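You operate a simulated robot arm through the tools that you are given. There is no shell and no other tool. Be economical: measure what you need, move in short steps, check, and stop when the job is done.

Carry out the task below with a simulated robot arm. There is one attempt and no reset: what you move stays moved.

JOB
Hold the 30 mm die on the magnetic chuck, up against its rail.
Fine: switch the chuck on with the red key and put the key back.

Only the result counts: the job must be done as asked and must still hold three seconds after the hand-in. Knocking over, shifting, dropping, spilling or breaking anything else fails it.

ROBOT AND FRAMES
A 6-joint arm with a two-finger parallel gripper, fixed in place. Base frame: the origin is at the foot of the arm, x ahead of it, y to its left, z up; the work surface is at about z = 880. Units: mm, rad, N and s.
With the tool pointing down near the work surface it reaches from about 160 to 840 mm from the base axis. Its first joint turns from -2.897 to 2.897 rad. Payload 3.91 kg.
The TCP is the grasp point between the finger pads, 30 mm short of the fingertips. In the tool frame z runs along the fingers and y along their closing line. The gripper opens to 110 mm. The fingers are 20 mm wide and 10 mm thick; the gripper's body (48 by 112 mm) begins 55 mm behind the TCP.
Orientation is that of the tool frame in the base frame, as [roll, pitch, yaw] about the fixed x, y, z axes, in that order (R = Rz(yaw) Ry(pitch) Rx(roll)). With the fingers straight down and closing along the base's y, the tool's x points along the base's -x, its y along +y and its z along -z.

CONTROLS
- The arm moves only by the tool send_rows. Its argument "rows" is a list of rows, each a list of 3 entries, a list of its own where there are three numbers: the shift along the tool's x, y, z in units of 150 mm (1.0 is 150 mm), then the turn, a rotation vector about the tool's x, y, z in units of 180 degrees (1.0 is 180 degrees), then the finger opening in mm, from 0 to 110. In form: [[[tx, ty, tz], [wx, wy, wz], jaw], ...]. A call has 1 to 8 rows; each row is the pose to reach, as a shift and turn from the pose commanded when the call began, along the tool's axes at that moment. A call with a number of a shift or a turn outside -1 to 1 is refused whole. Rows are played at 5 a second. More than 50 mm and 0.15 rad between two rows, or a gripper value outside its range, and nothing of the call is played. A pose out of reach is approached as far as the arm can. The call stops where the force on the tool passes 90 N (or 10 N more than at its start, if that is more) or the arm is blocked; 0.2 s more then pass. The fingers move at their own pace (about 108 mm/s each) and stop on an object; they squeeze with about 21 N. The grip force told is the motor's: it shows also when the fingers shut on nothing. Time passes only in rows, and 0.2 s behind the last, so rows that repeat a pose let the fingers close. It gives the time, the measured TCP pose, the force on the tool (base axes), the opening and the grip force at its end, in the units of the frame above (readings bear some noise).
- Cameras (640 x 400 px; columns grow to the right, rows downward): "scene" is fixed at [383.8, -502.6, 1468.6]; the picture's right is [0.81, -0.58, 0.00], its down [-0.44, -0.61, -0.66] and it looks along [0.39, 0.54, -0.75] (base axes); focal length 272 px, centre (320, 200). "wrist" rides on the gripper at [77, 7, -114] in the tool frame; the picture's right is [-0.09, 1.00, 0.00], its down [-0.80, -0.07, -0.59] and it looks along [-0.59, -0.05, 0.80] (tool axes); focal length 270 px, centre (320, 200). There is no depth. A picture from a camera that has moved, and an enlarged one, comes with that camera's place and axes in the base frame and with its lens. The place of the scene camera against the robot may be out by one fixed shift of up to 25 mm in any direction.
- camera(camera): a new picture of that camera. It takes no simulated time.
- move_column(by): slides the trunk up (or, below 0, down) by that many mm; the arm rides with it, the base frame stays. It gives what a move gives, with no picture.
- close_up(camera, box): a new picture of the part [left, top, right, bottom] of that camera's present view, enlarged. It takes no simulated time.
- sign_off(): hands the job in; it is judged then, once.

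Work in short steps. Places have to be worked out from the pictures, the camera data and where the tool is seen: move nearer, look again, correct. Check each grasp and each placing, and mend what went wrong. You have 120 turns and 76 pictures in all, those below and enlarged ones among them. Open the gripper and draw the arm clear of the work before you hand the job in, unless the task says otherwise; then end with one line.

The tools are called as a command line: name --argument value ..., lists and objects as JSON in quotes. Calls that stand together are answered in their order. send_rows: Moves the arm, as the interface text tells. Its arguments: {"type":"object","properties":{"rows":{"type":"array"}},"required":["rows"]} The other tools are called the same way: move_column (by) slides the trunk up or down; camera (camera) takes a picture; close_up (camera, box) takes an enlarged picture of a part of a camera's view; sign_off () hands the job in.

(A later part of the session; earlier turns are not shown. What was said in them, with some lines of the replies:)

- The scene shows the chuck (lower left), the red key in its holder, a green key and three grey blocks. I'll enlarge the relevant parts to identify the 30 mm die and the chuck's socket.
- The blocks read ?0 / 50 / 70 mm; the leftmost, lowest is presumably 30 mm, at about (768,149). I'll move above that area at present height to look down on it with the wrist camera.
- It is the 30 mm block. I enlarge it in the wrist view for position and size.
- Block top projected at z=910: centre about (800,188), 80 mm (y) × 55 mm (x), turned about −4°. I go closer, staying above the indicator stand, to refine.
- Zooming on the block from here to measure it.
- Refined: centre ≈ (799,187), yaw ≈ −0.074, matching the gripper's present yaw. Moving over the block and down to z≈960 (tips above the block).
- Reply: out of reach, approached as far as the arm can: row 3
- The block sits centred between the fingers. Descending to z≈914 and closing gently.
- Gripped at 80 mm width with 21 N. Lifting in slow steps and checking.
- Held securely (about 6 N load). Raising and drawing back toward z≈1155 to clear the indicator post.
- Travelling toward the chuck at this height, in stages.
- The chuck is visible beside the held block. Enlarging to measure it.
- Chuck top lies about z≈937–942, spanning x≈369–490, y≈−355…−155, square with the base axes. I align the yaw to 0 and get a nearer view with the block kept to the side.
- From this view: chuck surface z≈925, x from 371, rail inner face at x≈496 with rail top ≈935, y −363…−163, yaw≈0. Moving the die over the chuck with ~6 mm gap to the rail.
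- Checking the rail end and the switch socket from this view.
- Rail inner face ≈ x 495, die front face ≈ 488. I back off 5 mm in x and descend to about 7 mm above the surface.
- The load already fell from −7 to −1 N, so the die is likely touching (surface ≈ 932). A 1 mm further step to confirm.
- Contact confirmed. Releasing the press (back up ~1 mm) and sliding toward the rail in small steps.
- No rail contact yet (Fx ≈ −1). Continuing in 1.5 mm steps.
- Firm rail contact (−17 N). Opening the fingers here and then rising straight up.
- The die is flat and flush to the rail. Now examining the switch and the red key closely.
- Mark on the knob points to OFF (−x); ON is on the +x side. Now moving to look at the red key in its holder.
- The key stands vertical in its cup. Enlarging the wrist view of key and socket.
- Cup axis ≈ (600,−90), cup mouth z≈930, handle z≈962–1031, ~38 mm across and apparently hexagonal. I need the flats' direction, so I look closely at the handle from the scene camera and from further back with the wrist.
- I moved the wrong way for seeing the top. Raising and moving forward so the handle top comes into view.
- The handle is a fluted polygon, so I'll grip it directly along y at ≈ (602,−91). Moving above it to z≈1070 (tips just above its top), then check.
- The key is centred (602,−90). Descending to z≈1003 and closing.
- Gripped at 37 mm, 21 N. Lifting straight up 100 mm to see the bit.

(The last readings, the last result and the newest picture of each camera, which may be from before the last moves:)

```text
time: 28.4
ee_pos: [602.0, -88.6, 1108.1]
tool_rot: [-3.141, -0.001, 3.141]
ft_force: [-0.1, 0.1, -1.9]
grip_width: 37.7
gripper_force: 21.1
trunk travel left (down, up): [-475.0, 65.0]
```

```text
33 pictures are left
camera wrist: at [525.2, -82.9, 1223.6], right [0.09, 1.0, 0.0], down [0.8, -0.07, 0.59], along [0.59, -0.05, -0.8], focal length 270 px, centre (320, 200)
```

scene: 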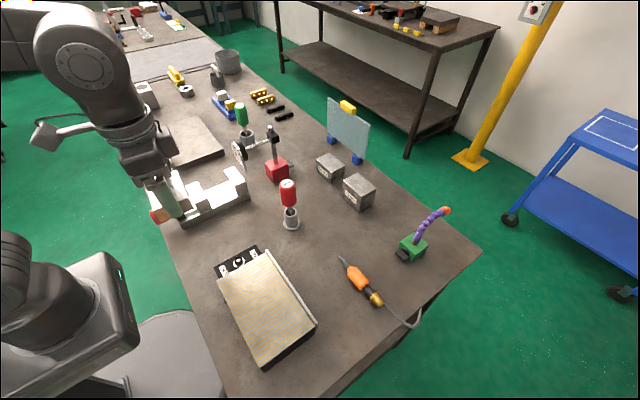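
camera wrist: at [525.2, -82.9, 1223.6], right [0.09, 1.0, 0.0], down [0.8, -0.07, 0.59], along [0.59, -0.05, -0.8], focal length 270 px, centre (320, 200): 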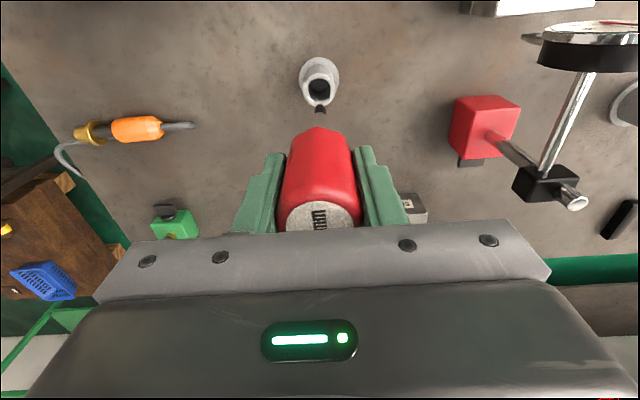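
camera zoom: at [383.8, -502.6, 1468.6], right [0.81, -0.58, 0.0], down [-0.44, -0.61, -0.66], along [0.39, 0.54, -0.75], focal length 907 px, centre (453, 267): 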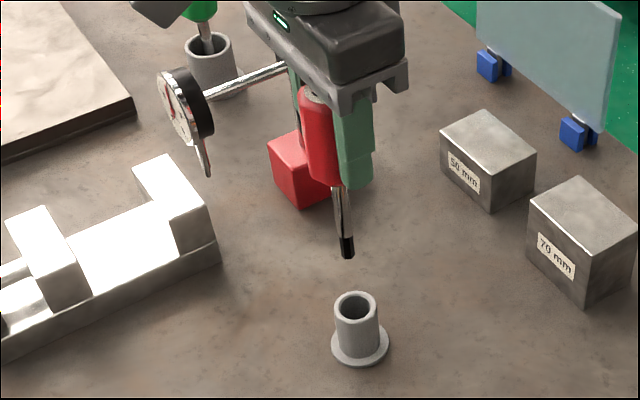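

The bit is a black hex tip ~122 mm below TCP. From two earlier views the knob's hole is at ≈ (430.2,−135.7), collar top z≈922. Moving there with the tip kept ~35 mm above.

send_rows --rows '[[[0.2, -0.05, 0], [0, 0, 0], 20], [[0.4, -0.1, 0], [0, 0, 0], 20], [[0.6, -0.15, 0], [0, 0, 0], 20], [[0.6, -0.15, 0], [0, 0, 0], 20]]'

send_rows --rows '[[[0.2, -0.05, 0.05], [0, 0, 0], 20], [[0.4, -0.1, 0.1], [0, 0, 0], 20], [[0.545, -0.154, 0.18], [0, 0, 0], 20], [[0.545, -0.154, 0.18], [0, 0, 0], 20], [[0.545, -0.154, 0.18], [0, 0, 0], 20]]'

close_up --camera "wrist" --box '[280, 50, 370, 150]'

close_up --camera "scene" --box '[215, 210, 285, 290]'

```text
time: 29.4
ee_pos: [510.5, -113.9, 1108.0]
tool_rot: [3.14, 0.0, -3.141]
ft_force: [0.6, -0.2, -1.6]
grip_width: 37.4
gripper_force: 20.5
trunk travel left (down, up): [-475.0, 65.0]
```

```text
time: 30.6
ee_pos: [428.6, -137.4, 1081.2]
tool_rot: [-3.142, 0.0, -3.141]
ft_force: [-0.4, 0.1, -1.2]
grip_width: 37.3
gripper_force: 20.8
trunk travel left (down, up): [-475.0, 65.0]
```

```text
4.00 times, centred on (325, 100) of wrist
camera zoom: at [352.4, -130.5, 1197.6], right [0.09, 1.0, 0.0], down [0.8, -0.07, 0.59], along [0.59, -0.05, -0.8], focal length 1081 px, centre (300, 600)
```

zoom: 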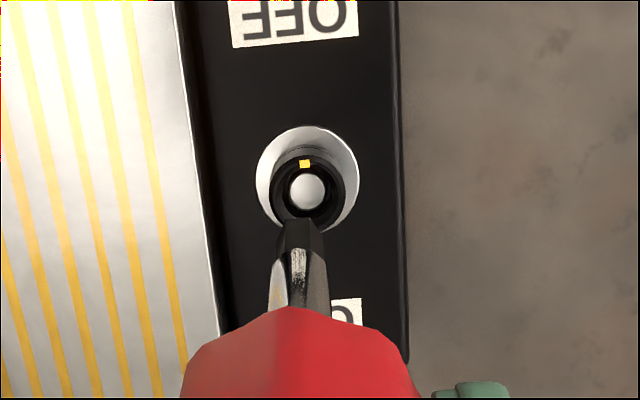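

```text
5.00 times, centred on (250, 250) of scene
camera zoom: at [383.8, -502.6, 1468.6], right [0.81, -0.58, 0.0], down [-0.44, -0.61, -0.66], along [0.39, 0.54, -0.75], focal length 1361 px, centre (670, -50)
```

zoom: 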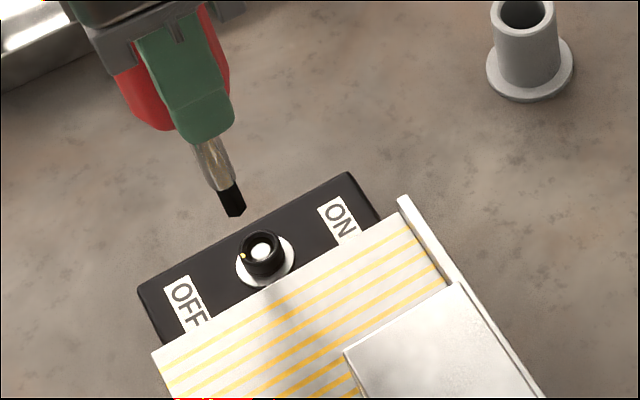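

Zooming on tip and hole for alignment.

close_up --camera "wrist" --box '[308, 80, 343, 130]'

close_up --camera "scene" --box '[252, 236, 278, 270]'

```text
8.00 times, centred on (326, 105) of wrist
camera zoom: at [352.4, -130.5, 1197.6], right [0.09, 1.0, 0.0], down [0.8, -0.07, 0.59], along [0.59, -0.05, -0.8], focal length 2162 px, centre (276, 960)
```

zoom: 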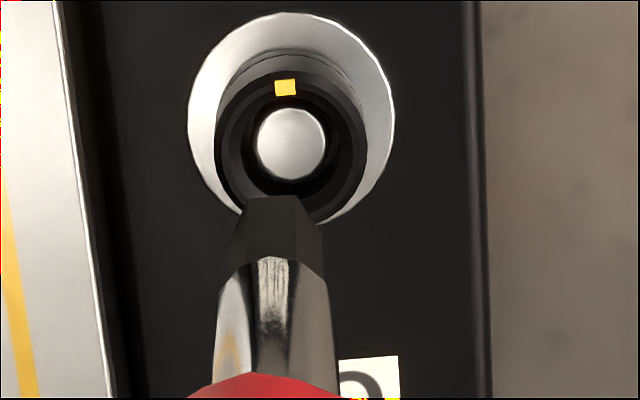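

```text
11.76 times, centred on (265, 253) of scene
camera zoom: at [383.8, -502.6, 1468.6], right [0.81, -0.58, 0.0], down [-0.44, -0.61, -0.66], along [0.39, 0.54, -0.75], focal length 3202 px, centre (967, -424)
```

zoom: 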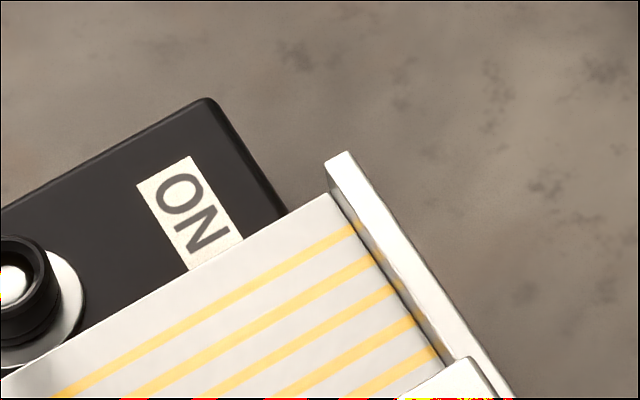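

Zooming tighter on the hole to see its hex orientation.

close_up --camera "wrist" --box '[314, 86, 336, 106]'

```text
16.00 times, centred on (325, 96) of wrist
camera zoom: at [352.4, -130.5, 1197.6], right [0.09, 1.0, 0.0], down [0.8, -0.07, 0.59], along [0.59, -0.05, -0.8], focal length 4325 px, centre (240, 1864)
```

zoom: 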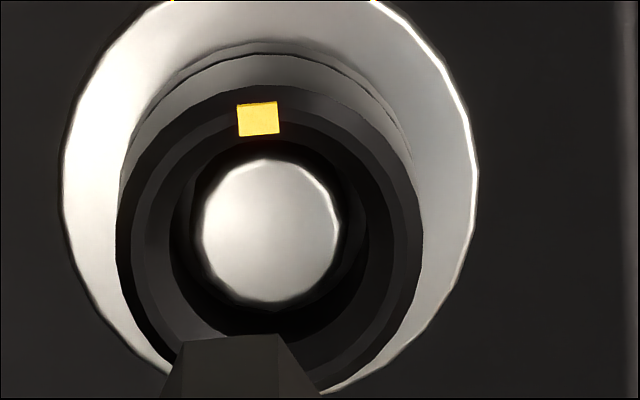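

The hole is round (~13 mm) and the hex tip ~9–10 mm fits inside; tip is ≈0.8 mm off in x and y. Correcting and lowering to just above the collar.

send_rows --rows '[[[-0.0053, 0.0053, 0.07], [0, 0, 0], 20], [[-0.0053, 0.0053, 0.14], [0, 0, 0], 20], [[-0.0053, 0.0053, 0.2], [0, 0, 0], 20], [[-0.0053, 0.0053, 0.2], [0, 0, 0], 20]]'

close_up --camera "wrist" --box '[305, 60, 350, 120]'

close_up --camera "scene" --box '[225, 235, 275, 280]'

```text
time: 31.6
ee_pos: [429.1, -134.9, 1050.9]
tool_rot: [-3.141, 0.0, 3.141]
ft_force: [-0.4, 0.5, -0.8]
grip_width: 37.3
gripper_force: 20.8
trunk travel left (down, up): [-475.0, 65.0]
```

```text
6.67 times, centred on (328, 90) of wrist
camera zoom: at [353.2, -129.5, 1166.8], right [0.09, 1.0, 0.0], down [0.8, -0.07, 0.59], along [0.59, -0.05, -0.8], focal length 1802 px, centre (270, 933)
```

zoom: 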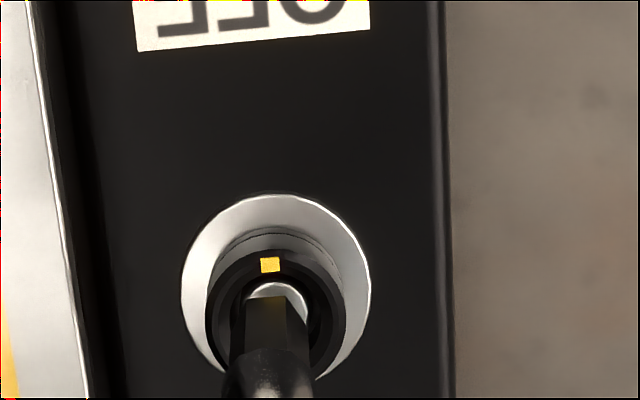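

```text
8.89 times, centred on (250, 258) of scene
camera zoom: at [383.8, -502.6, 1468.6], right [0.81, -0.58, 0.0], down [-0.44, -0.61, -0.66], along [0.39, 0.54, -0.75], focal length 2420 px, centre (942, -311)
```

zoom: 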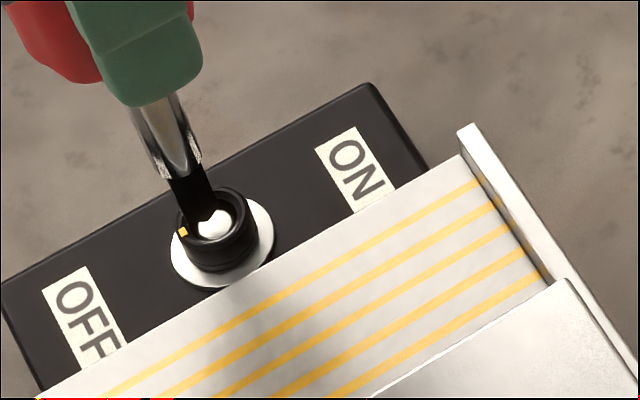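

Zooming in on the scene view to judge tip-to-hole offset.

close_up --camera "scene" --box '[240, 246, 260, 268]'

close_up --camera "wrist" --box '[316, 88, 340, 120]'

```text
16.00 times, centred on (250, 257) of scene
camera zoom: at [383.8, -502.6, 1468.6], right [0.81, -0.58, 0.0], down [-0.44, -0.61, -0.66], along [0.39, 0.54, -0.75], focal length 4355 px, centre (1440, -712)
```

zoom: 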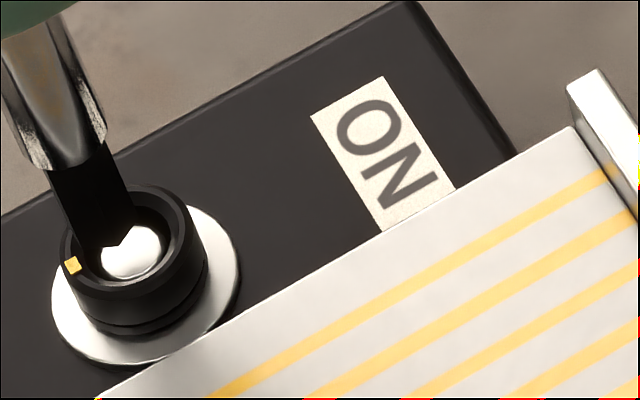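

```text
12.50 times, centred on (328, 104) of wrist
camera zoom: at [353.2, -129.5, 1166.8], right [0.09, 1.0, 0.0], down [0.8, -0.07, 0.59], along [0.59, -0.05, -0.8], focal length 3379 px, centre (220, 1400)
```

zoom: 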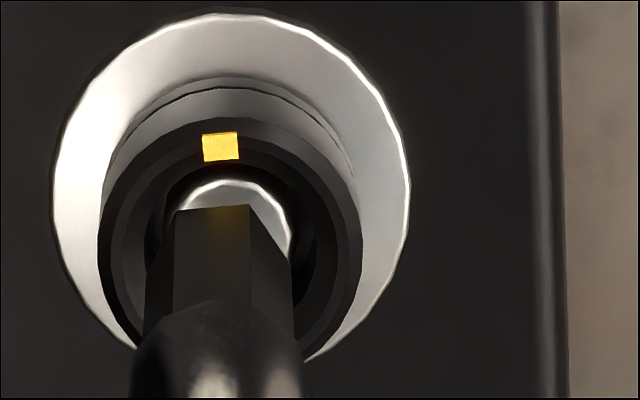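

Tip is ~8 mm above the collar and ~1 mm off in x and 0.7 mm in y by combined views. Correcting and lowering 6 mm more, then re-inspecting.

send_rows --rows '[[[-0.0067, 0.0047, 0], [0, 0, 0], 20], [[-0.0067, 0.0047, 0.04], [0, 0, 0], 20], [[-0.0067, 0.0047, 0.04], [0, 0, 0], 20]]'

close_up --camera "scene" --box '[240, 246, 260, 268]'

close_up --camera "wrist" --box '[316, 84, 340, 116]'

```text
time: 32.4
ee_pos: [431.8, -135.1, 1043.2]
tool_rot: [-3.14, 0.001, -3.14]
ft_force: [-0.1, -0.3, -1.8]
grip_width: 37.4
gripper_force: 20.9
trunk travel left (down, up): [-475.0, 65.0]
```

```text
16.00 times, centred on (250, 257) of scene
camera zoom: at [383.8, -502.6, 1468.6], right [0.81, -0.58, 0.0], down [-0.44, -0.61, -0.66], along [0.39, 0.54, -0.75], focal length 4355 px, centre (1440, -712)
```

zoom: 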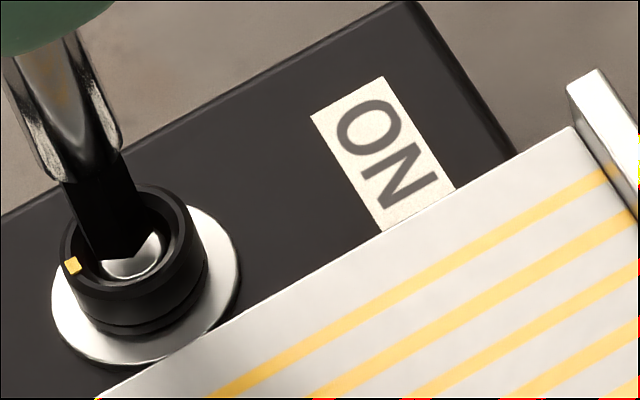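

```text
12.50 times, centred on (328, 100) of wrist
camera zoom: at [354.5, -128.2, 1160.3], right [0.09, 1.0, 0.0], down [0.8, -0.07, 0.59], along [0.59, -0.05, -0.8], focal length 3379 px, centre (220, 1450)
```

zoom: 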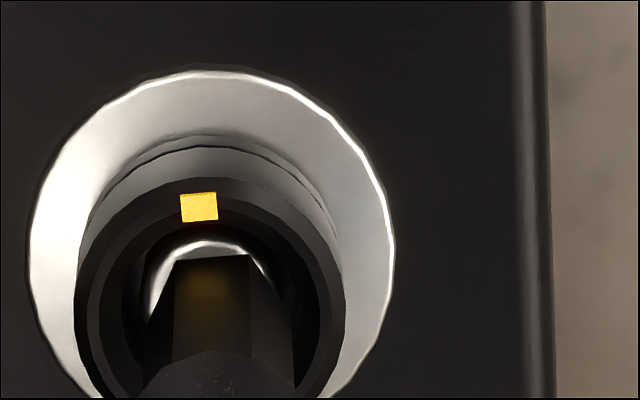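

Nearly centred: small nudge (+0.5 x, −0.3 y) and lowering in small steps while watching force.

send_rows --rows '[[[-0.0033, -0.002, 0], [0, 0, 0], 20], [[-0.0033, -0.002, 0.015], [0, 0, 0], 20], [[-0.0033, -0.002, 0.03], [0, 0, 0], 20], [[-0.0033, -0.002, 0.03], [0, 0, 0], 20]]'

close_up --camera "scene" --box '[240, 246, 260, 268]'

```text
time: 33.4
ee_pos: [432.5, -135.3, 1039.2]
tool_rot: [3.141, 0.0, -3.141]
ft_force: [0.6, 0.5, -1.9]
grip_width: 37.8
gripper_force: 20.6
trunk travel left (down, up): [-475.0, 65.0]
```

```text
16.00 times, centred on (250, 257) of scene
camera zoom: at [383.8, -502.6, 1468.6], right [0.81, -0.58, 0.0], down [-0.44, -0.61, -0.66], along [0.39, 0.54, -0.75], focal length 4355 px, centre (1440, -712)
```

zoom: 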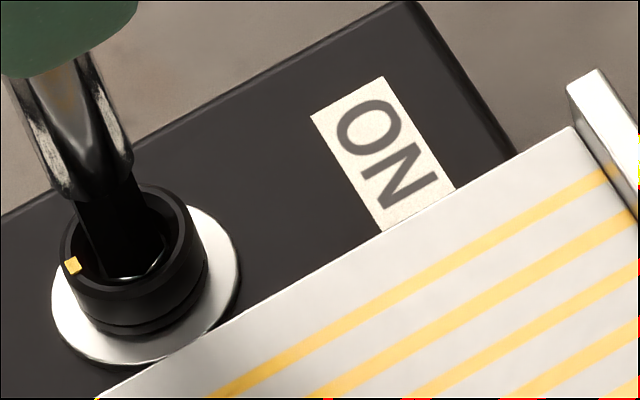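

The tip is entering the hole with no force. Continuing down in small steps.

send_rows --rows '[[[0, 0, 0.01], [0, 0, 0], 20], [[0, 0, 0.02], [0, 0, 0], 20], [[0, 0, 0.02], [0, 0, 0], 20]]'

send_rows --rows '[[[0, 0, 0.01], [0, 0, 0], 20], [[0, 0, 0.02], [0, 0, 0], 20], [[0, 0, 0.02], [0, 0, 0], 20]]'

close_up --camera "scene" --box '[240, 246, 260, 268]'

```text
time: 34.2
ee_pos: [432.7, -133.7, 1037.2]
tool_rot: [3.142, -0.001, 3.142]
ft_force: [-0.2, 0.0, -1.8]
grip_width: 37.4
gripper_force: 21.3
trunk travel left (down, up): [-475.0, 65.0]
```

```text
time: 35.0
ee_pos: [432.3, -134.1, 1034.9]
tool_rot: [-3.141, 0.002, -3.141]
ft_force: [-0.7, -0.1, -1.1]
grip_width: 37.4
gripper_force: 21.0
trunk travel left (down, up): [-475.0, 65.0]
```

```text
16.00 times, centred on (250, 257) of scene
camera zoom: at [383.8, -502.6, 1468.6], right [0.81, -0.58, 0.0], down [-0.44, -0.61, -0.66], along [0.39, 0.54, -0.75], focal length 4355 px, centre (1440, -712)
```

zoom: 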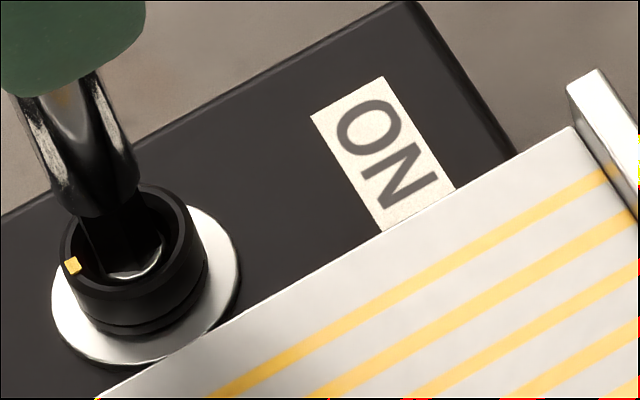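

Still free. Lowering a few more mm.

send_rows --rows '[[[0, 0, 0.01], [0, 0, 0], 20], [[0, 0, 0.02], [0, 0, 0], 20], [[0, 0, 0.02], [0, 0, 0], 20]]'

send_rows --rows '[[[0, 0, 0.01], [0, 0, 0], 20], [[0, 0, 0.02], [0, 0, 0], 20], [[0, 0, 0.02], [0, 0, 0], 20]]'

```text
time: 35.8
ee_pos: [430.6, -134.2, 1033.2]
tool_rot: [-3.14, 0.002, 3.141]
ft_force: [0.0, -1.2, 20.1]
grip_width: 37.6
gripper_force: 20.9
trunk travel left (down, up): [-475.0, 65.0]
```

```text
time: 36.6
ee_pos: [430.8, -133.2, 1028.6]
tool_rot: [3.141, 0.0, 3.141]
ft_force: [0.2, 0.1, 19.9]
grip_width: 37.5
gripper_force: 21.0
trunk travel left (down, up): [-475.0, 65.0]
```

Bottomed: ~20 N, and probably the handle slipped slightly in the fingers. Checking the views before turning.

close_up --camera "scene" --box '[225, 215, 275, 275]'

close_up --camera "wrist" --box '[280, 50, 370, 150]'

```text
6.67 times, centred on (250, 245) of scene
camera zoom: at [383.8, -502.6, 1468.6], right [0.81, -0.58, 0.0], down [-0.44, -0.61, -0.66], along [0.39, 0.54, -0.75], focal length 1815 px, centre (787, -100)
```

zoom: 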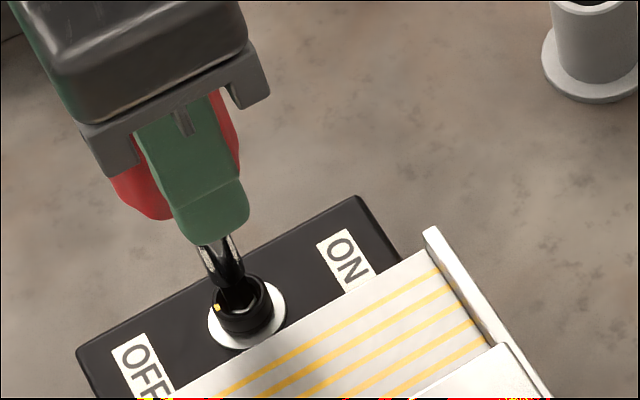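

```text
4.00 times, centred on (325, 100) of wrist
camera zoom: at [354.3, -127.4, 1144.9], right [0.09, 1.0, 0.0], down [0.8, -0.07, 0.6], along [0.59, -0.05, -0.8], focal length 1081 px, centre (300, 600)
```

zoom: 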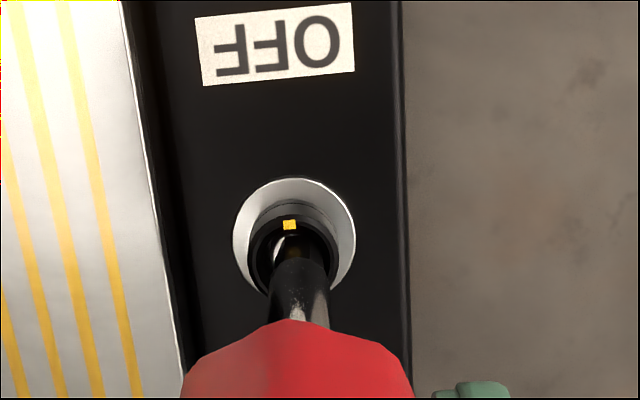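

Trying a clockwise turn (seen from above) of ~34° to see whether the knob follows.

send_rows --rows '[[[0, 0, 0], [0, 0, 0.047], 20], [[0, 0, 0], [0, 0, 0.094], 20], [[0, 0, 0], [0, 0, 0.141], 20], [[0, 0, 0], [0, 0, 0.188], 20], [[0, 0, 0], [0, 0, 0.188], 20]]'

close_up --camera "scene" --box '[225, 215, 275, 275]'

```text
time: 37.8
ee_pos: [430.0, -133.8, 1028.3]
tool_rot: [-3.14, -0.001, 2.549]
ft_force: [0.9, -1.6, 15.8]
grip_width: 37.3
gripper_force: 21.4
trunk travel left (down, up): [-475.0, 65.0]
```

```text
6.67 times, centred on (250, 245) of scene
camera zoom: at [383.8, -502.6, 1468.6], right [0.81, -0.58, 0.0], down [-0.44, -0.61, -0.66], along [0.39, 0.54, -0.75], focal length 1815 px, centre (787, -100)
```

zoom: 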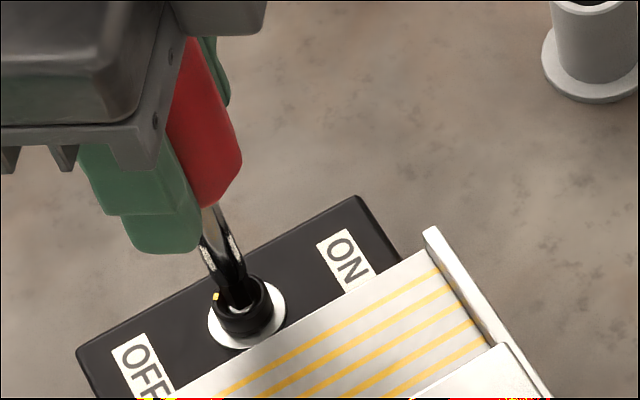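

The yellow mark has moved clockwise with the key, so the knob follows. Continuing to turn.

send_rows --rows '[[[0, 0, 0], [0, 0, 0.047], 20], [[0, 0, 0], [0, 0, 0.094], 20], [[0, 0, 0], [0, 0, 0.141], 20], [[0, 0, 0], [0, 0, 0.188], 20], [[0, 0, 0], [0, 0, 0.235], 20], [[0, 0, 0], [0, 0, 0.282], 20], [[0, 0, 0], [0, 0, 0.312], 20], [[0, 0, 0], [0, 0, 0.312], 20]]'

close_up --camera "scene" --box '[225, 215, 275, 275]'

```text
time: 39.6
ee_pos: [431.1, -135.3, 1029.1]
tool_rot: [-3.141, 0.0, 1.569]
ft_force: [1.7, -4.2, 10.3]
grip_width: 37.4
gripper_force: 20.9
trunk travel left (down, up): [-475.0, 65.0]
```

```text
6.67 times, centred on (250, 245) of scene
camera zoom: at [383.8, -502.6, 1468.6], right [0.81, -0.58, 0.0], down [-0.44, -0.61, -0.66], along [0.39, 0.54, -0.75], focal length 1815 px, centre (787, -100)
```

zoom: 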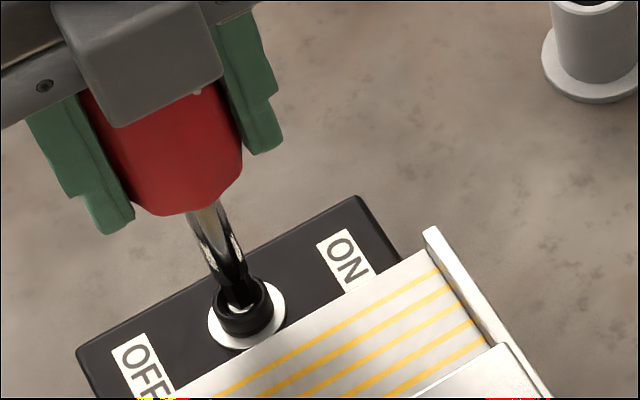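

The mark is passing behind the bit toward +y. Turning another ~56°, then look.

send_rows --rows '[[[0, 0, 0], [0, 0, 0.047], 20], [[0, 0, 0], [0, 0, 0.094], 20], [[0, 0, 0], [0, 0, 0.141], 20], [[0, 0, 0], [0, 0, 0.188], 20], [[0, 0, 0], [0, 0, 0.235], 20], [[0, 0, 0], [0, 0, 0.282], 20], [[0, 0, 0], [0, 0, 0.312], 20], [[0, 0, 0], [0, 0, 0.312], 20]]'

close_up --camera "scene" --box '[225, 215, 275, 275]'

```text
time: 41.4
ee_pos: [431.4, -134.9, 1028.3]
tool_rot: [-3.141, -0.001, 0.588]
ft_force: [-1.1, -1.8, 2.6]
grip_width: 37.3
gripper_force: 20.6
trunk travel left (down, up): [-475.0, 65.0]
```

```text
6.67 times, centred on (250, 245) of scene
camera zoom: at [383.8, -502.6, 1468.6], right [0.81, -0.58, 0.0], down [-0.44, -0.61, -0.66], along [0.39, 0.54, -0.75], focal length 1815 px, centre (787, -100)
```

zoom: 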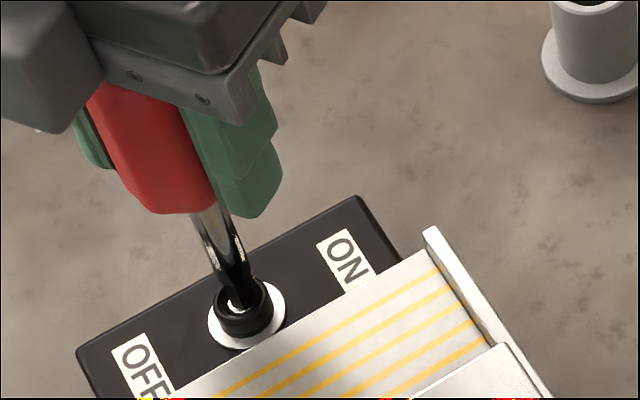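

Turning the last ~34°.

send_rows --rows '[[[0, 0, 0], [0, 0, 0.047], 20], [[0, 0, 0], [0, 0, 0.094], 20], [[0, 0, 0], [0, 0, 0.141], 20], [[0, 0, 0], [0, 0, 0.188], 20], [[0, 0, 0], [0, 0, 0.188], 20]]'

close_up --camera "scene" --box '[233, 245, 258, 275]'

camera --camera "wrist"

```text
time: 42.6
ee_pos: [432.1, -134.6, 1027.5]
tool_rot: [-3.142, 0.0, -0.002]
ft_force: [-0.4, -0.8, -0.9]
grip_width: 37.4
gripper_force: 20.6
trunk travel left (down, up): [-475.0, 65.0]
```

```text
13.33 times, centred on (246, 260) of scene
camera zoom: at [383.8, -502.6, 1468.6], right [0.81, -0.58, 0.0], down [-0.44, -0.61, -0.66], along [0.39, 0.54, -0.75], focal length 3630 px, centre (1313, -600)
```

zoom: 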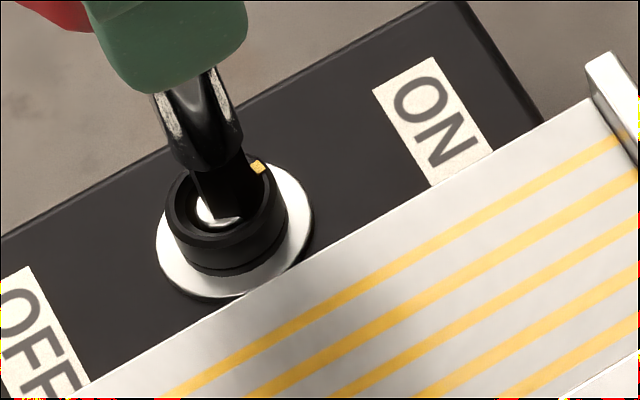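

```text
13 pictures are left
camera wrist: at [509.4, -142.0, 1144.3], right [-0.09, -1.0, 0.0], down [-0.8, 0.07, 0.59], along [-0.59, 0.05, -0.8], focal length 270 px, centre (320, 200)
```

wrist: 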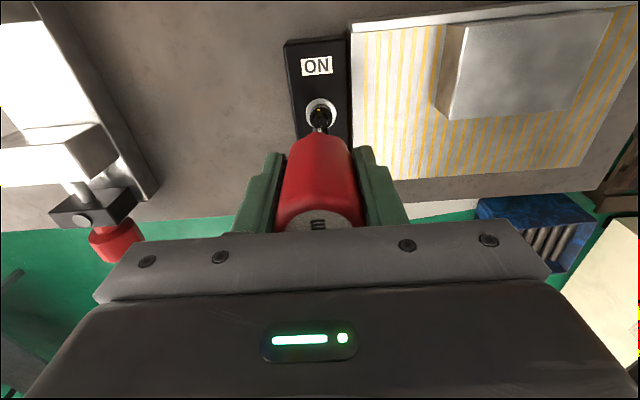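

The mark has come round near ON. Checking its exact angle in the wrist close-up.

close_up --camera "wrist" --box '[300, 90, 340, 135]'

```text
8.89 times, centred on (320, 112) of wrist
camera zoom: at [509.4, -142.0, 1144.3], right [-0.09, -1.0, 0.0], down [-0.8, 0.07, 0.59], along [-0.59, 0.05, -0.8], focal length 2402 px, centre (320, 978)
```

zoom: 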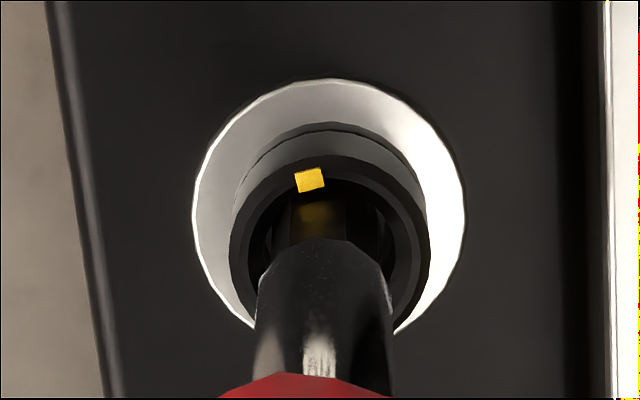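

Mark is ~10° short of ON (backlash). Turning ~12° more.

send_rows --rows '[[[0, 0, 0], [0, 0, 0.035], 20], [[0, 0, 0], [0, 0, 0.065], 20], [[0, 0, 0], [0, 0, 0.065], 20]]'

close_up --camera "wrist" --box '[290, 60, 350, 140]'

```text
time: 43.4
ee_pos: [420.0, -172.0, 1025.4]
tool_rot: [-3.117, -0.006, -0.185]
ft_force: [4.8, 8.0, 5.5]
grip_width: 51.7
gripper_force: 21.1
out of reach, approached as far as the arm can: row 1, 2, 3
trunk travel left (down, up): [-475.0, 65.0]
```

```text
5.00 times, centred on (320, 100) of wrist
camera zoom: at [493.7, -196.1, 1141.1], right [-0.27, -0.96, -0.03], down [-0.78, 0.2, 0.59], along [-0.57, 0.18, -0.81], focal length 1351 px, centre (320, 700)
```

zoom: 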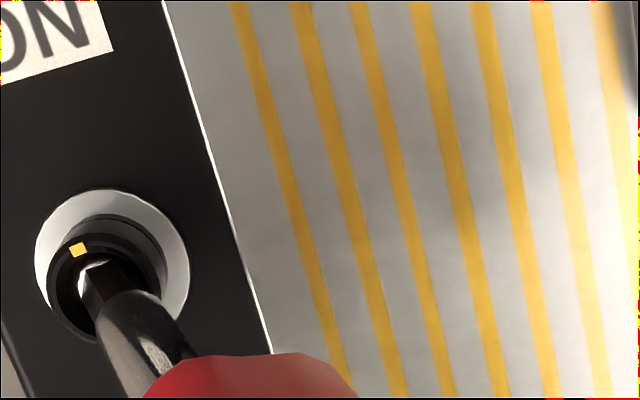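

The joint limit pushed the arm sideways and the key now sits tilted in the fingers. Looking before any correction.

close_up --camera "scene" --box '[200, 180, 300, 290]'

```text
3.64 times, centred on (250, 235) of scene
camera zoom: at [383.8, -502.6, 1468.6], right [0.81, -0.58, 0.0], down [-0.44, -0.61, -0.66], along [0.39, 0.54, -0.75], focal length 990 px, centre (574, 73)
```

zoom: 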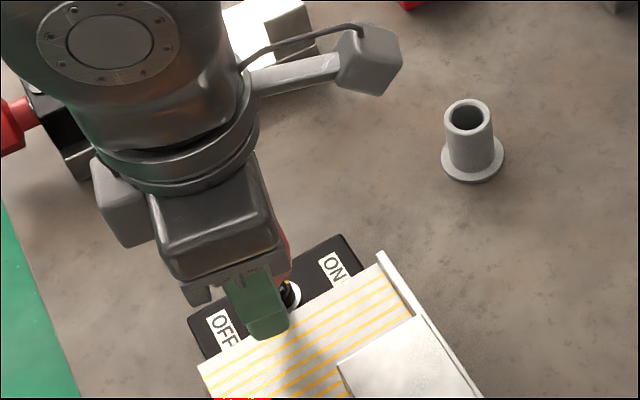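

I'll undo the last turn (rotate back), which is safe whichever frame the controller kept, and read where the arm goes.

send_rows --rows '[[[0, 0, 0], [0, 0, -0.03], 20], [[0, 0, 0], [0, 0, -0.065], 20], [[0, 0, 0], [0, 0, -0.065], 20]]'

```text
time: 44.2
ee_pos: [421.3, -171.6, 1024.0]
tool_rot: [3.137, -0.001, 0.0]
ft_force: [5.6, 4.5, 5.6]
grip_width: 52.4
gripper_force: 21.4
trunk travel left (down, up): [-475.0, 65.0]
```

The arm is at (421,−172) with yaw 0. Moving back slowly to above the knob axis so that the squeeze straightens the key.

send_rows --rows '[[[0.013, -0.048, 0], [0, 0, 0], 20], [[0.026, -0.096, 0], [0, 0, 0], 20], [[0.04, -0.144, 0], [0, 0, 0], 20], [[0.054, -0.192, 0], [0, 0, 0], 20], [[0.068, -0.243, 0], [0, 0, 0], 20], [[0.068, -0.243, 0], [0, 0, 0], 20]]'

camera --camera "wrist"

```text
time: 45.6
ee_pos: [430.8, -135.0, 1024.3]
tool_rot: [-3.141, -0.001, 0.0]
ft_force: [-5.1, 0.3, -2.7]
grip_width: 37.6
gripper_force: 20.9
trunk travel left (down, up): [-475.0, 65.0]
```

```text
9 pictures are left
camera wrist: at [507.6, -142.9, 1141.0], right [-0.09, -1.0, 0.0], down [-0.8, 0.07, 0.59], along [-0.59, 0.05, -0.8], focal length 270 px, centre (320, 200)
```

wrist: 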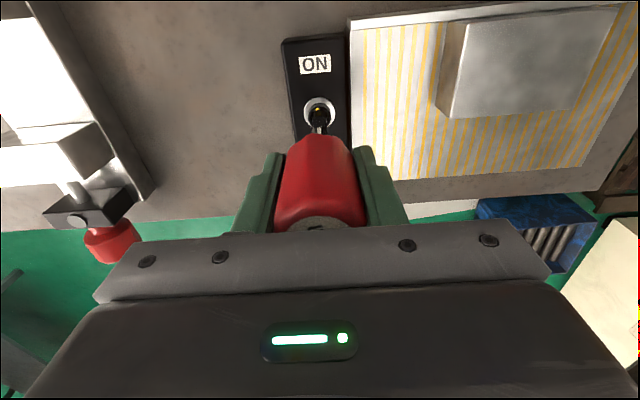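

The key is straight again (37.6 mm). Lifting it clear of the hole by 25 mm, turning the hand back 60° (hex symmetry) to regain joint range, then re-inserting.

send_rows --rows '[[[0, 0, -0.08], [0, 0, 0], 20], [[0, 0, -0.167], [0, 0, 0], 20], [[0, 0, -0.167], [0, 0, -0.047], 20], [[0, 0, -0.167], [0, 0, -0.094], 20], [[0, 0, -0.167], [0, 0, -0.141], 20], [[0, 0, -0.167], [0, 0, -0.188], 20], [[0, 0, -0.167], [0, 0, -0.235], 20], [[0, 0, -0.167], [0, 0, -0.28], 20]]'

send_rows --rows '[[[0, 0, 0], [0, 0, -0.04], 20], [[0, 0, 0], [0, 0, -0.053], 20], [[0, 0, 0], [0, 0, -0.053], 20]]'

close_up --camera "wrist" --box '[295, 70, 345, 130]'

close_up --camera "scene" --box '[235, 235, 265, 270]'

```text
time: 47.4
ee_pos: [431.0, -135.2, 1049.8]
tool_rot: [3.142, -0.001, 0.881]
ft_force: [0.3, 0.1, -2.0]
grip_width: 37.4
gripper_force: 21.0
trunk travel left (down, up): [-475.0, 65.0]
```

```text
time: 48.2
ee_pos: [430.9, -134.8, 1049.6]
tool_rot: [-3.141, 0.0, 1.047]
ft_force: [0.1, 0.1, -2.1]
grip_width: 37.2
gripper_force: 21.1
trunk travel left (down, up): [-475.0, 65.0]
```

```text
6.67 times, centred on (320, 100) of wrist
camera zoom: at [475.9, -72.1, 1165.8], right [0.82, -0.57, 0.0], down [-0.46, -0.66, 0.59], along [-0.34, -0.49, -0.8], focal length 1802 px, centre (320, 867)
```

zoom: 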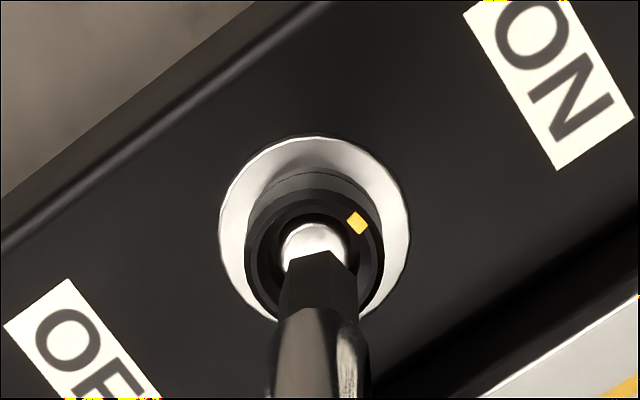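

```text
11.43 times, centred on (250, 252) of scene
camera zoom: at [383.8, -502.6, 1468.6], right [0.81, -0.58, 0.0], down [-0.44, -0.61, -0.66], along [0.39, 0.54, -0.75], focal length 3111 px, centre (1120, -400)
```

zoom: 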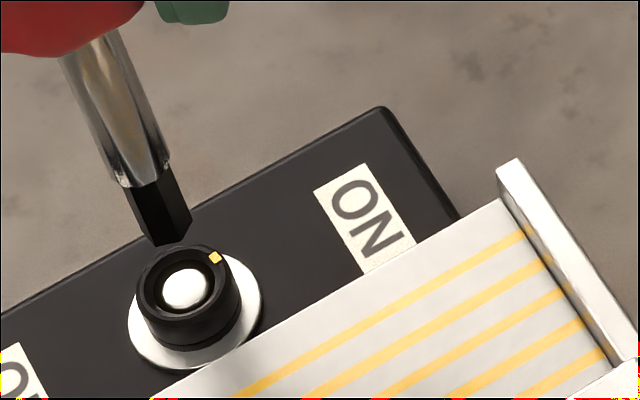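

Mark is ≈18° short of ON. Tip needs (−1.4,−0.7) mm correction; applying and lowering most of the way.

send_rows --rows '[[[-0.0087, -0.0057, 0], [0, 0, 0], 20], [[-0.0087, -0.0057, 0.06], [0, 0, 0], 20], [[-0.0087, -0.0057, 0.11], [0, 0, 0], 20], [[-0.0087, -0.0057, 0.11], [0, 0, 0], 20]]'

close_up --camera "wrist" --box '[300, 60, 345, 120]'

```text
time: 49.2
ee_pos: [428.4, -135.8, 1032.5]
tool_rot: [3.141, 0.001, 1.046]
ft_force: [0.3, 0.0, -1.3]
grip_width: 37.0
gripper_force: 21.0
trunk travel left (down, up): [-475.0, 65.0]
```

```text
6.67 times, centred on (322, 90) of wrist
camera zoom: at [474.8, -72.6, 1149.2], right [0.82, -0.58, 0.0], down [-0.46, -0.66, 0.59], along [-0.34, -0.49, -0.8], focal length 1802 px, centre (303, 933)
```

zoom: 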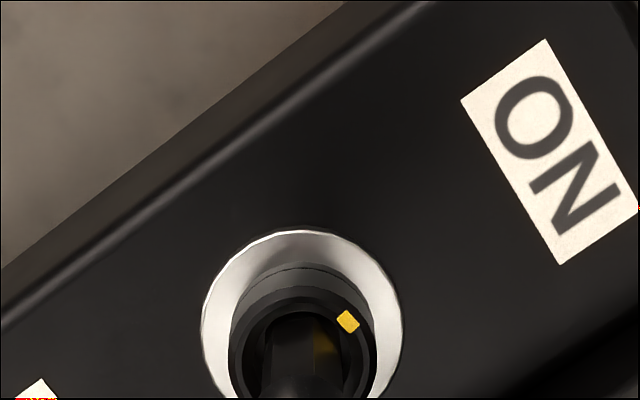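

Well centred over the hole now. Lowering into it in small steps.

send_rows --rows '[[[0, 0, 0.015], [0, 0, 0], 20], [[0, 0, 0.03], [0, 0, 0], 20], [[0, 0, 0.03], [0, 0, 0], 20]]'

send_rows --rows '[[[0, 0, 0.01], [0, 0, 0], 20], [[0, 0, 0.02], [0, 0, 0], 20], [[0, 0, 0.02], [0, 0, 0], 20]]'

```text
time: 50.0
ee_pos: [430.0, -135.7, 1028.9]
tool_rot: [-3.141, 0.001, 1.046]
ft_force: [-0.2, 0.6, -1.9]
grip_width: 37.1
gripper_force: 20.8
trunk travel left (down, up): [-475.0, 65.0]
```

```text
time: 50.8
ee_pos: [429.5, -136.0, 1025.9]
tool_rot: [3.142, -0.001, 1.045]
ft_force: [1.0, -0.6, -1.9]
grip_width: 37.2
gripper_force: 21.0
trunk travel left (down, up): [-475.0, 65.0]
```

Still free; a bit lower until contact.

send_rows --rows '[[[0, 0, 0.01], [0, 0, 0], 20], [[0, 0, 0.013], [0, 0, 0], 20], [[0, 0, 0.013], [0, 0, 0], 20]]'

```text
time: 51.6
ee_pos: [429.5, -137.5, 1024.4]
tool_rot: [3.142, -0.001, 1.047]
ft_force: [0.5, 0.5, -1.5]
grip_width: 36.9
gripper_force: 21.4
trunk travel left (down, up): [-475.0, 65.0]
```

send_rows --rows '[[[0, 0, 0.01], [0, 0, 0], 20], [[0, 0, 0.013], [0, 0, 0], 20], [[0, 0, 0.013], [0, 0, 0], 20]]'

```text
time: 52.4
ee_pos: [428.8, -136.0, 1022.6]
tool_rot: [3.138, -0.001, 1.045]
ft_force: [1.3, -0.8, 20.5]
grip_width: 37.4
gripper_force: 20.9
trunk travel left (down, up): [-475.0, 65.0]
```

Seated (20 N). Turning clockwise ~25° and checking the mark.

send_rows --rows '[[[0, 0, 0], [0, 0, 0.047], 20], [[0, 0, 0], [0, 0, 0.094], 20], [[0, 0, 0], [0, 0, 0.14], 20], [[0, 0, 0], [0, 0, 0.14], 20]]'

close_up --camera "wrist" --box '[300, 60, 345, 120]'

```text
time: 53.4
ee_pos: [428.7, -135.2, 1021.6]
tool_rot: [-3.141, -0.001, 0.604]
ft_force: [-0.5, -0.1, 1.9]
grip_width: 37.2
gripper_force: 21.0
trunk travel left (down, up): [-475.0, 65.0]
```

```text
6.67 times, centred on (322, 90) of wrist
camera zoom: at [496.7, -97.9, 1137.4], right [0.49, -0.87, 0.0], down [-0.7, -0.4, 0.6], along [-0.52, -0.29, -0.8], focal length 1802 px, centre (303, 933)
```

zoom: 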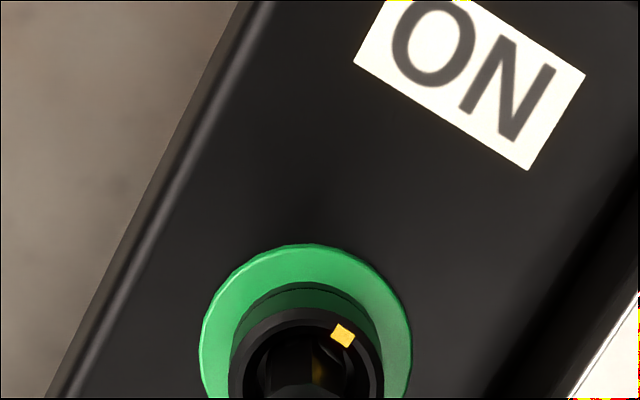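

The ring turned green and the mark points at ON: the chuck is on. Lifting the key straight out and up.

send_rows --rows '[[[0, 0, -0.05], [0, 0, 0], 20], [[0, 0, -0.15], [0, 0, 0], 20], [[0, 0, -0.3], [0, 0, 0], 20], [[0, 0, -0.5], [0, 0, 0], 20], [[0, 0, -0.55], [0, 0, 0], 20], [[0, 0, -0.55], [0, 0, 0], 20]]'

send_rows --rows '[[[0.2, 0.072, 0], [0, 0, 0], 20], [[0.4, 0.143, 0], [0, 0, 0], 20], [[0.6, 0.215, 0], [0, 0, 0], 20], [[0.6, 0.215, 0], [0, 0, 0], 20]]'

send_rows --rows '[[[0.2, 0.072, 0], [0, 0, 0], 20], [[0.4, 0.143, 0], [0, 0, 0], 20], [[0.519, 0.186, 0], [0, 0, 0], 20], [[0.519, 0.186, 0], [0, 0, 0], 20]]'

camera --camera "scene"

```text
time: 54.8
ee_pos: [429.9, -136.3, 1105.2]
tool_rot: [-3.142, 0.001, 0.606]
ft_force: [-0.2, 0.6, -2.0]
grip_width: 37.3
gripper_force: 21.4
trunk travel left (down, up): [-475.0, 65.0]
```

```text
time: 55.8
ee_pos: [520.1, -113.1, 1103.0]
tool_rot: [-3.141, 0.001, 0.606]
ft_force: [-0.3, -0.3, -1.7]
grip_width: 37.6
gripper_force: 20.8
trunk travel left (down, up): [-475.0, 65.0]
```

```text
time: 56.8
ee_pos: [601.2, -88.3, 1106.5]
tool_rot: [3.141, 0.0, 0.606]
ft_force: [0.7, 0.3, -1.4]
grip_width: 37.3
gripper_force: 21.5
trunk travel left (down, up): [-475.0, 65.0]
```

```text
4 pictures are left
```

scene: 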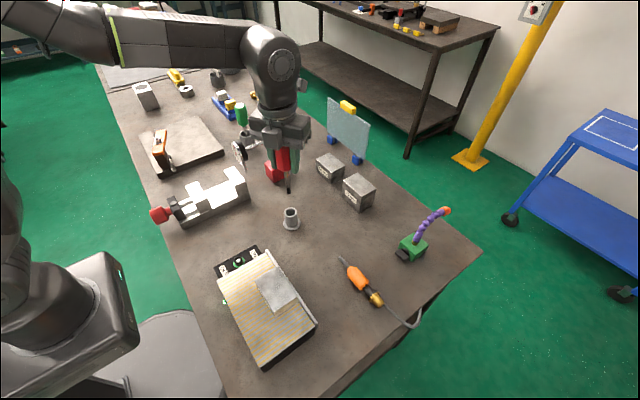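

The chuck indicator is green and the key hangs over its cup. Lowering to ~12 mm above the cup mouth and checking.

send_rows --rows '[[[0, 0, 0.12], [0, 0, 0], 20], [[0, 0, 0.24], [0, 0, 0], 20], [[0, 0, 0.33], [0, 0, 0], 20], [[0, 0, 0.33], [0, 0, 0], 20]]'

close_up --camera "scene" --box '[265, 165, 315, 235]'

```text
time: 57.8
ee_pos: [602.3, -89.7, 1055.8]
tool_rot: [-3.142, 0.001, 0.605]
ft_force: [-0.1, 0.1, -1.5]
grip_width: 37.5
gripper_force: 21.8
trunk travel left (down, up): [-475.0, 65.0]
```

```text
5.71 times, centred on (290, 200) of scene
camera zoom: at [383.8, -502.6, 1468.6], right [0.81, -0.58, 0.0], down [-0.44, -0.61, -0.66], along [0.39, 0.54, -0.75], focal length 1556 px, centre (491, 200)
```

zoom: 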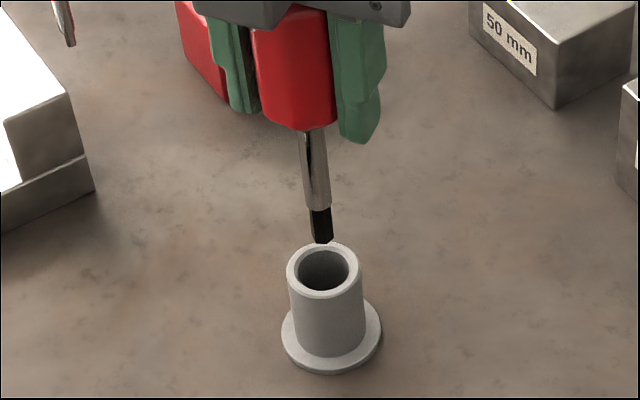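

Aligned with the cup. Lowering the key into it.

send_rows --rows '[[[0, 0, 0.1], [0, 0, 0], 20], [[0, 0, 0.2], [0, 0, 0], 20], [[0, 0, 0.3], [0, 0, 0], 20], [[0, 0, 0.36], [0, 0, 0], 20], [[0, 0, 0.36], [0, 0, 0], 20]]'

send_rows --rows '[[[0, 0, 0.013], [0, 0, 0], 20], [[0, 0, 0.02], [0, 0, 0], 20], [[0, 0, 0.02], [0, 0, 0], 20]]'

```text
time: 59.0
ee_pos: [602.8, -88.7, 1000.5]
tool_rot: [-3.141, -0.001, 0.605]
ft_force: [0.5, -0.3, -1.8]
grip_width: 37.2
gripper_force: 21.0
trunk travel left (down, up): [-475.0, 65.0]
```

```text
time: 59.8
ee_pos: [602.4, -89.2, 997.6]
tool_rot: [3.141, 0.001, 0.605]
ft_force: [-0.7, -0.2, -1.8]
grip_width: 37.5
gripper_force: 20.8
trunk travel left (down, up): [-475.0, 65.0]
```

Inside the cup, no contact yet; lowering in small steps to the floor.

send_rows --rows '[[[0, 0, 0.01], [0, 0, 0], 20], [[0, 0, 0.02], [0, 0, 0], 20], [[0, 0, 0.02], [0, 0, 0], 20]]'

send_rows --rows '[[[0, 0, 0.01], [0, 0, 0], 20], [[0, 0, 0.015], [0, 0, 0], 20], [[0, 0, 0.015], [0, 0, 0], 20]]'

```text
time: 60.6
ee_pos: [601.0, -88.5, 994.4]
tool_rot: [3.141, 0.0, 0.606]
ft_force: [-0.1, 0.9, -1.5]
grip_width: 37.4
gripper_force: 21.2
trunk travel left (down, up): [-475.0, 65.0]
```

```text
time: 61.4
ee_pos: [602.2, -89.7, 992.9]
tool_rot: [-3.141, -0.001, 0.606]
ft_force: [0.2, 0.6, -1.4]
grip_width: 37.2
gripper_force: 21.0
trunk travel left (down, up): [-475.0, 65.0]
```

send_rows --rows '[[[0, 0, 0.01], [0, 0, 0], 20], [[0, 0, 0.015], [0, 0, 0], 20], [[0, 0, 0.015], [0, 0, 0], 20]]'

send_rows --rows '[[[0, 0, 0.01], [0, 0, 0], 20], [[0, 0, 0.015], [0, 0, 0], 20], [[0, 0, 0.015], [0, 0, 0], 20]]'

```text
time: 62.2
ee_pos: [601.0, -90.0, 990.2]
tool_rot: [3.139, 0.0, 0.604]
ft_force: [0.4, 0.3, -0.2]
grip_width: 37.3
gripper_force: 20.3
trunk travel left (down, up): [-475.0, 65.0]
```

```text
time: 63.0
ee_pos: [600.8, -88.2, 990.7]
tool_rot: [3.137, -0.003, 0.605]
ft_force: [3.1, -0.4, 17.9]
grip_width: 37.3
gripper_force: 21.1
trunk travel left (down, up): [-475.0, 65.0]
```

On the cup floor. Releasing: easing the press, opening, then checking before withdrawing.

send_rows --rows '[[[0, 0, -0.008], [0, 0, 0], 20], [[0, 0, -0.008], [0, 0, 0], 42], [[0, 0, -0.008], [0, 0, 0], 46], [[0, 0, -0.008], [0, 0, 0], 60], [[0, 0, -0.008], [0, 0, 0], 90], [[0, 0, -0.008], [0, 0, 0], 90]]'

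close_up --camera "scene" --box '[255, 150, 325, 235]'

```text
time: 64.4
ee_pos: [602.1, -89.2, 990.0]
tool_rot: [3.141, -0.001, 0.605]
ft_force: [-0.4, -0.6, 0.2]
grip_width: 90.0
gripper_force: 0.0
trunk travel left (down, up): [-475.0, 65.0]
```

```text
4.71 times, centred on (290, 192) of scene
camera zoom: at [383.8, -502.6, 1468.6], right [0.81, -0.58, 0.0], down [-0.44, -0.61, -0.66], along [0.39, 0.54, -0.75], focal length 1281 px, centre (461, 235)
```

zoom: 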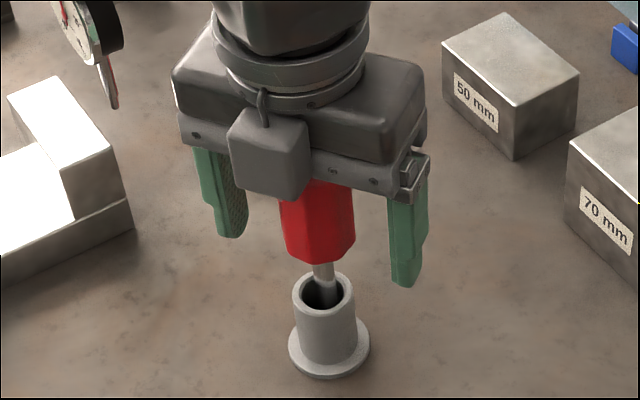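

The key stands in its cup. Withdrawing straight up 150 mm, then a final check.

send_rows --rows '[[[0, 0, -0.1], [0, 0, 0], 90], [[0, 0, -0.25], [0, 0, 0], 90], [[0, 0, -0.5], [0, 0, 0], 90], [[0, 0, -0.75], [0, 0, 0], 90], [[0, 0, -1], [0, 0, 0], 90], [[0, 0, -1], [0, 0, 0], 90]]'

camera --camera "scene"

close_up --camera "scene" --box '[200, 170, 330, 375]'

```text
time: 65.8
ee_pos: [604.0, -91.0, 1140.8]
tool_rot: [-3.141, -0.001, 0.605]
ft_force: [1.0, 0.7, -0.5]
grip_width: 90.1
gripper_force: 0.0
trunk travel left (down, up): [-475.0, 65.0]
```

```text
1 pictures are left
```

scene: 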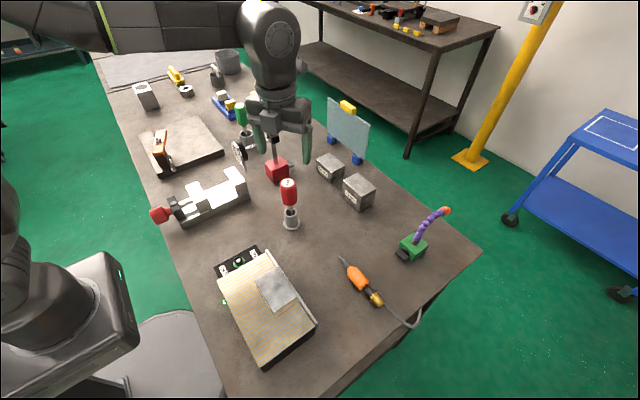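

```text
1.95 times, centred on (265, 272) of scene
camera zoom: at [383.8, -502.6, 1468.6], right [0.81, -0.58, 0.0], down [-0.44, -0.61, -0.66], along [0.39, 0.54, -0.75], focal length 531 px, centre (427, 58)
```

zoom: 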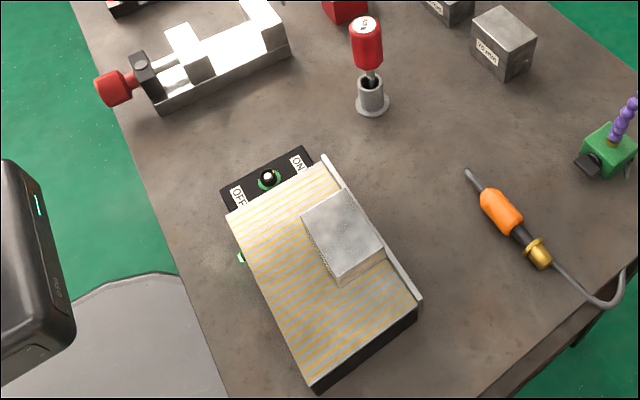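

Die sits against the rail, the chuck shows green (ON), the red key is back in its cup, and the arm is clear. Handing in.

sign_off

```text
The job is handed in.
```

The 30 mm die is on the magnetic chuck against its rail, the chuck is switched on (indicator green), the red key is back in its cup, and the arm is clear; the job is handed in.
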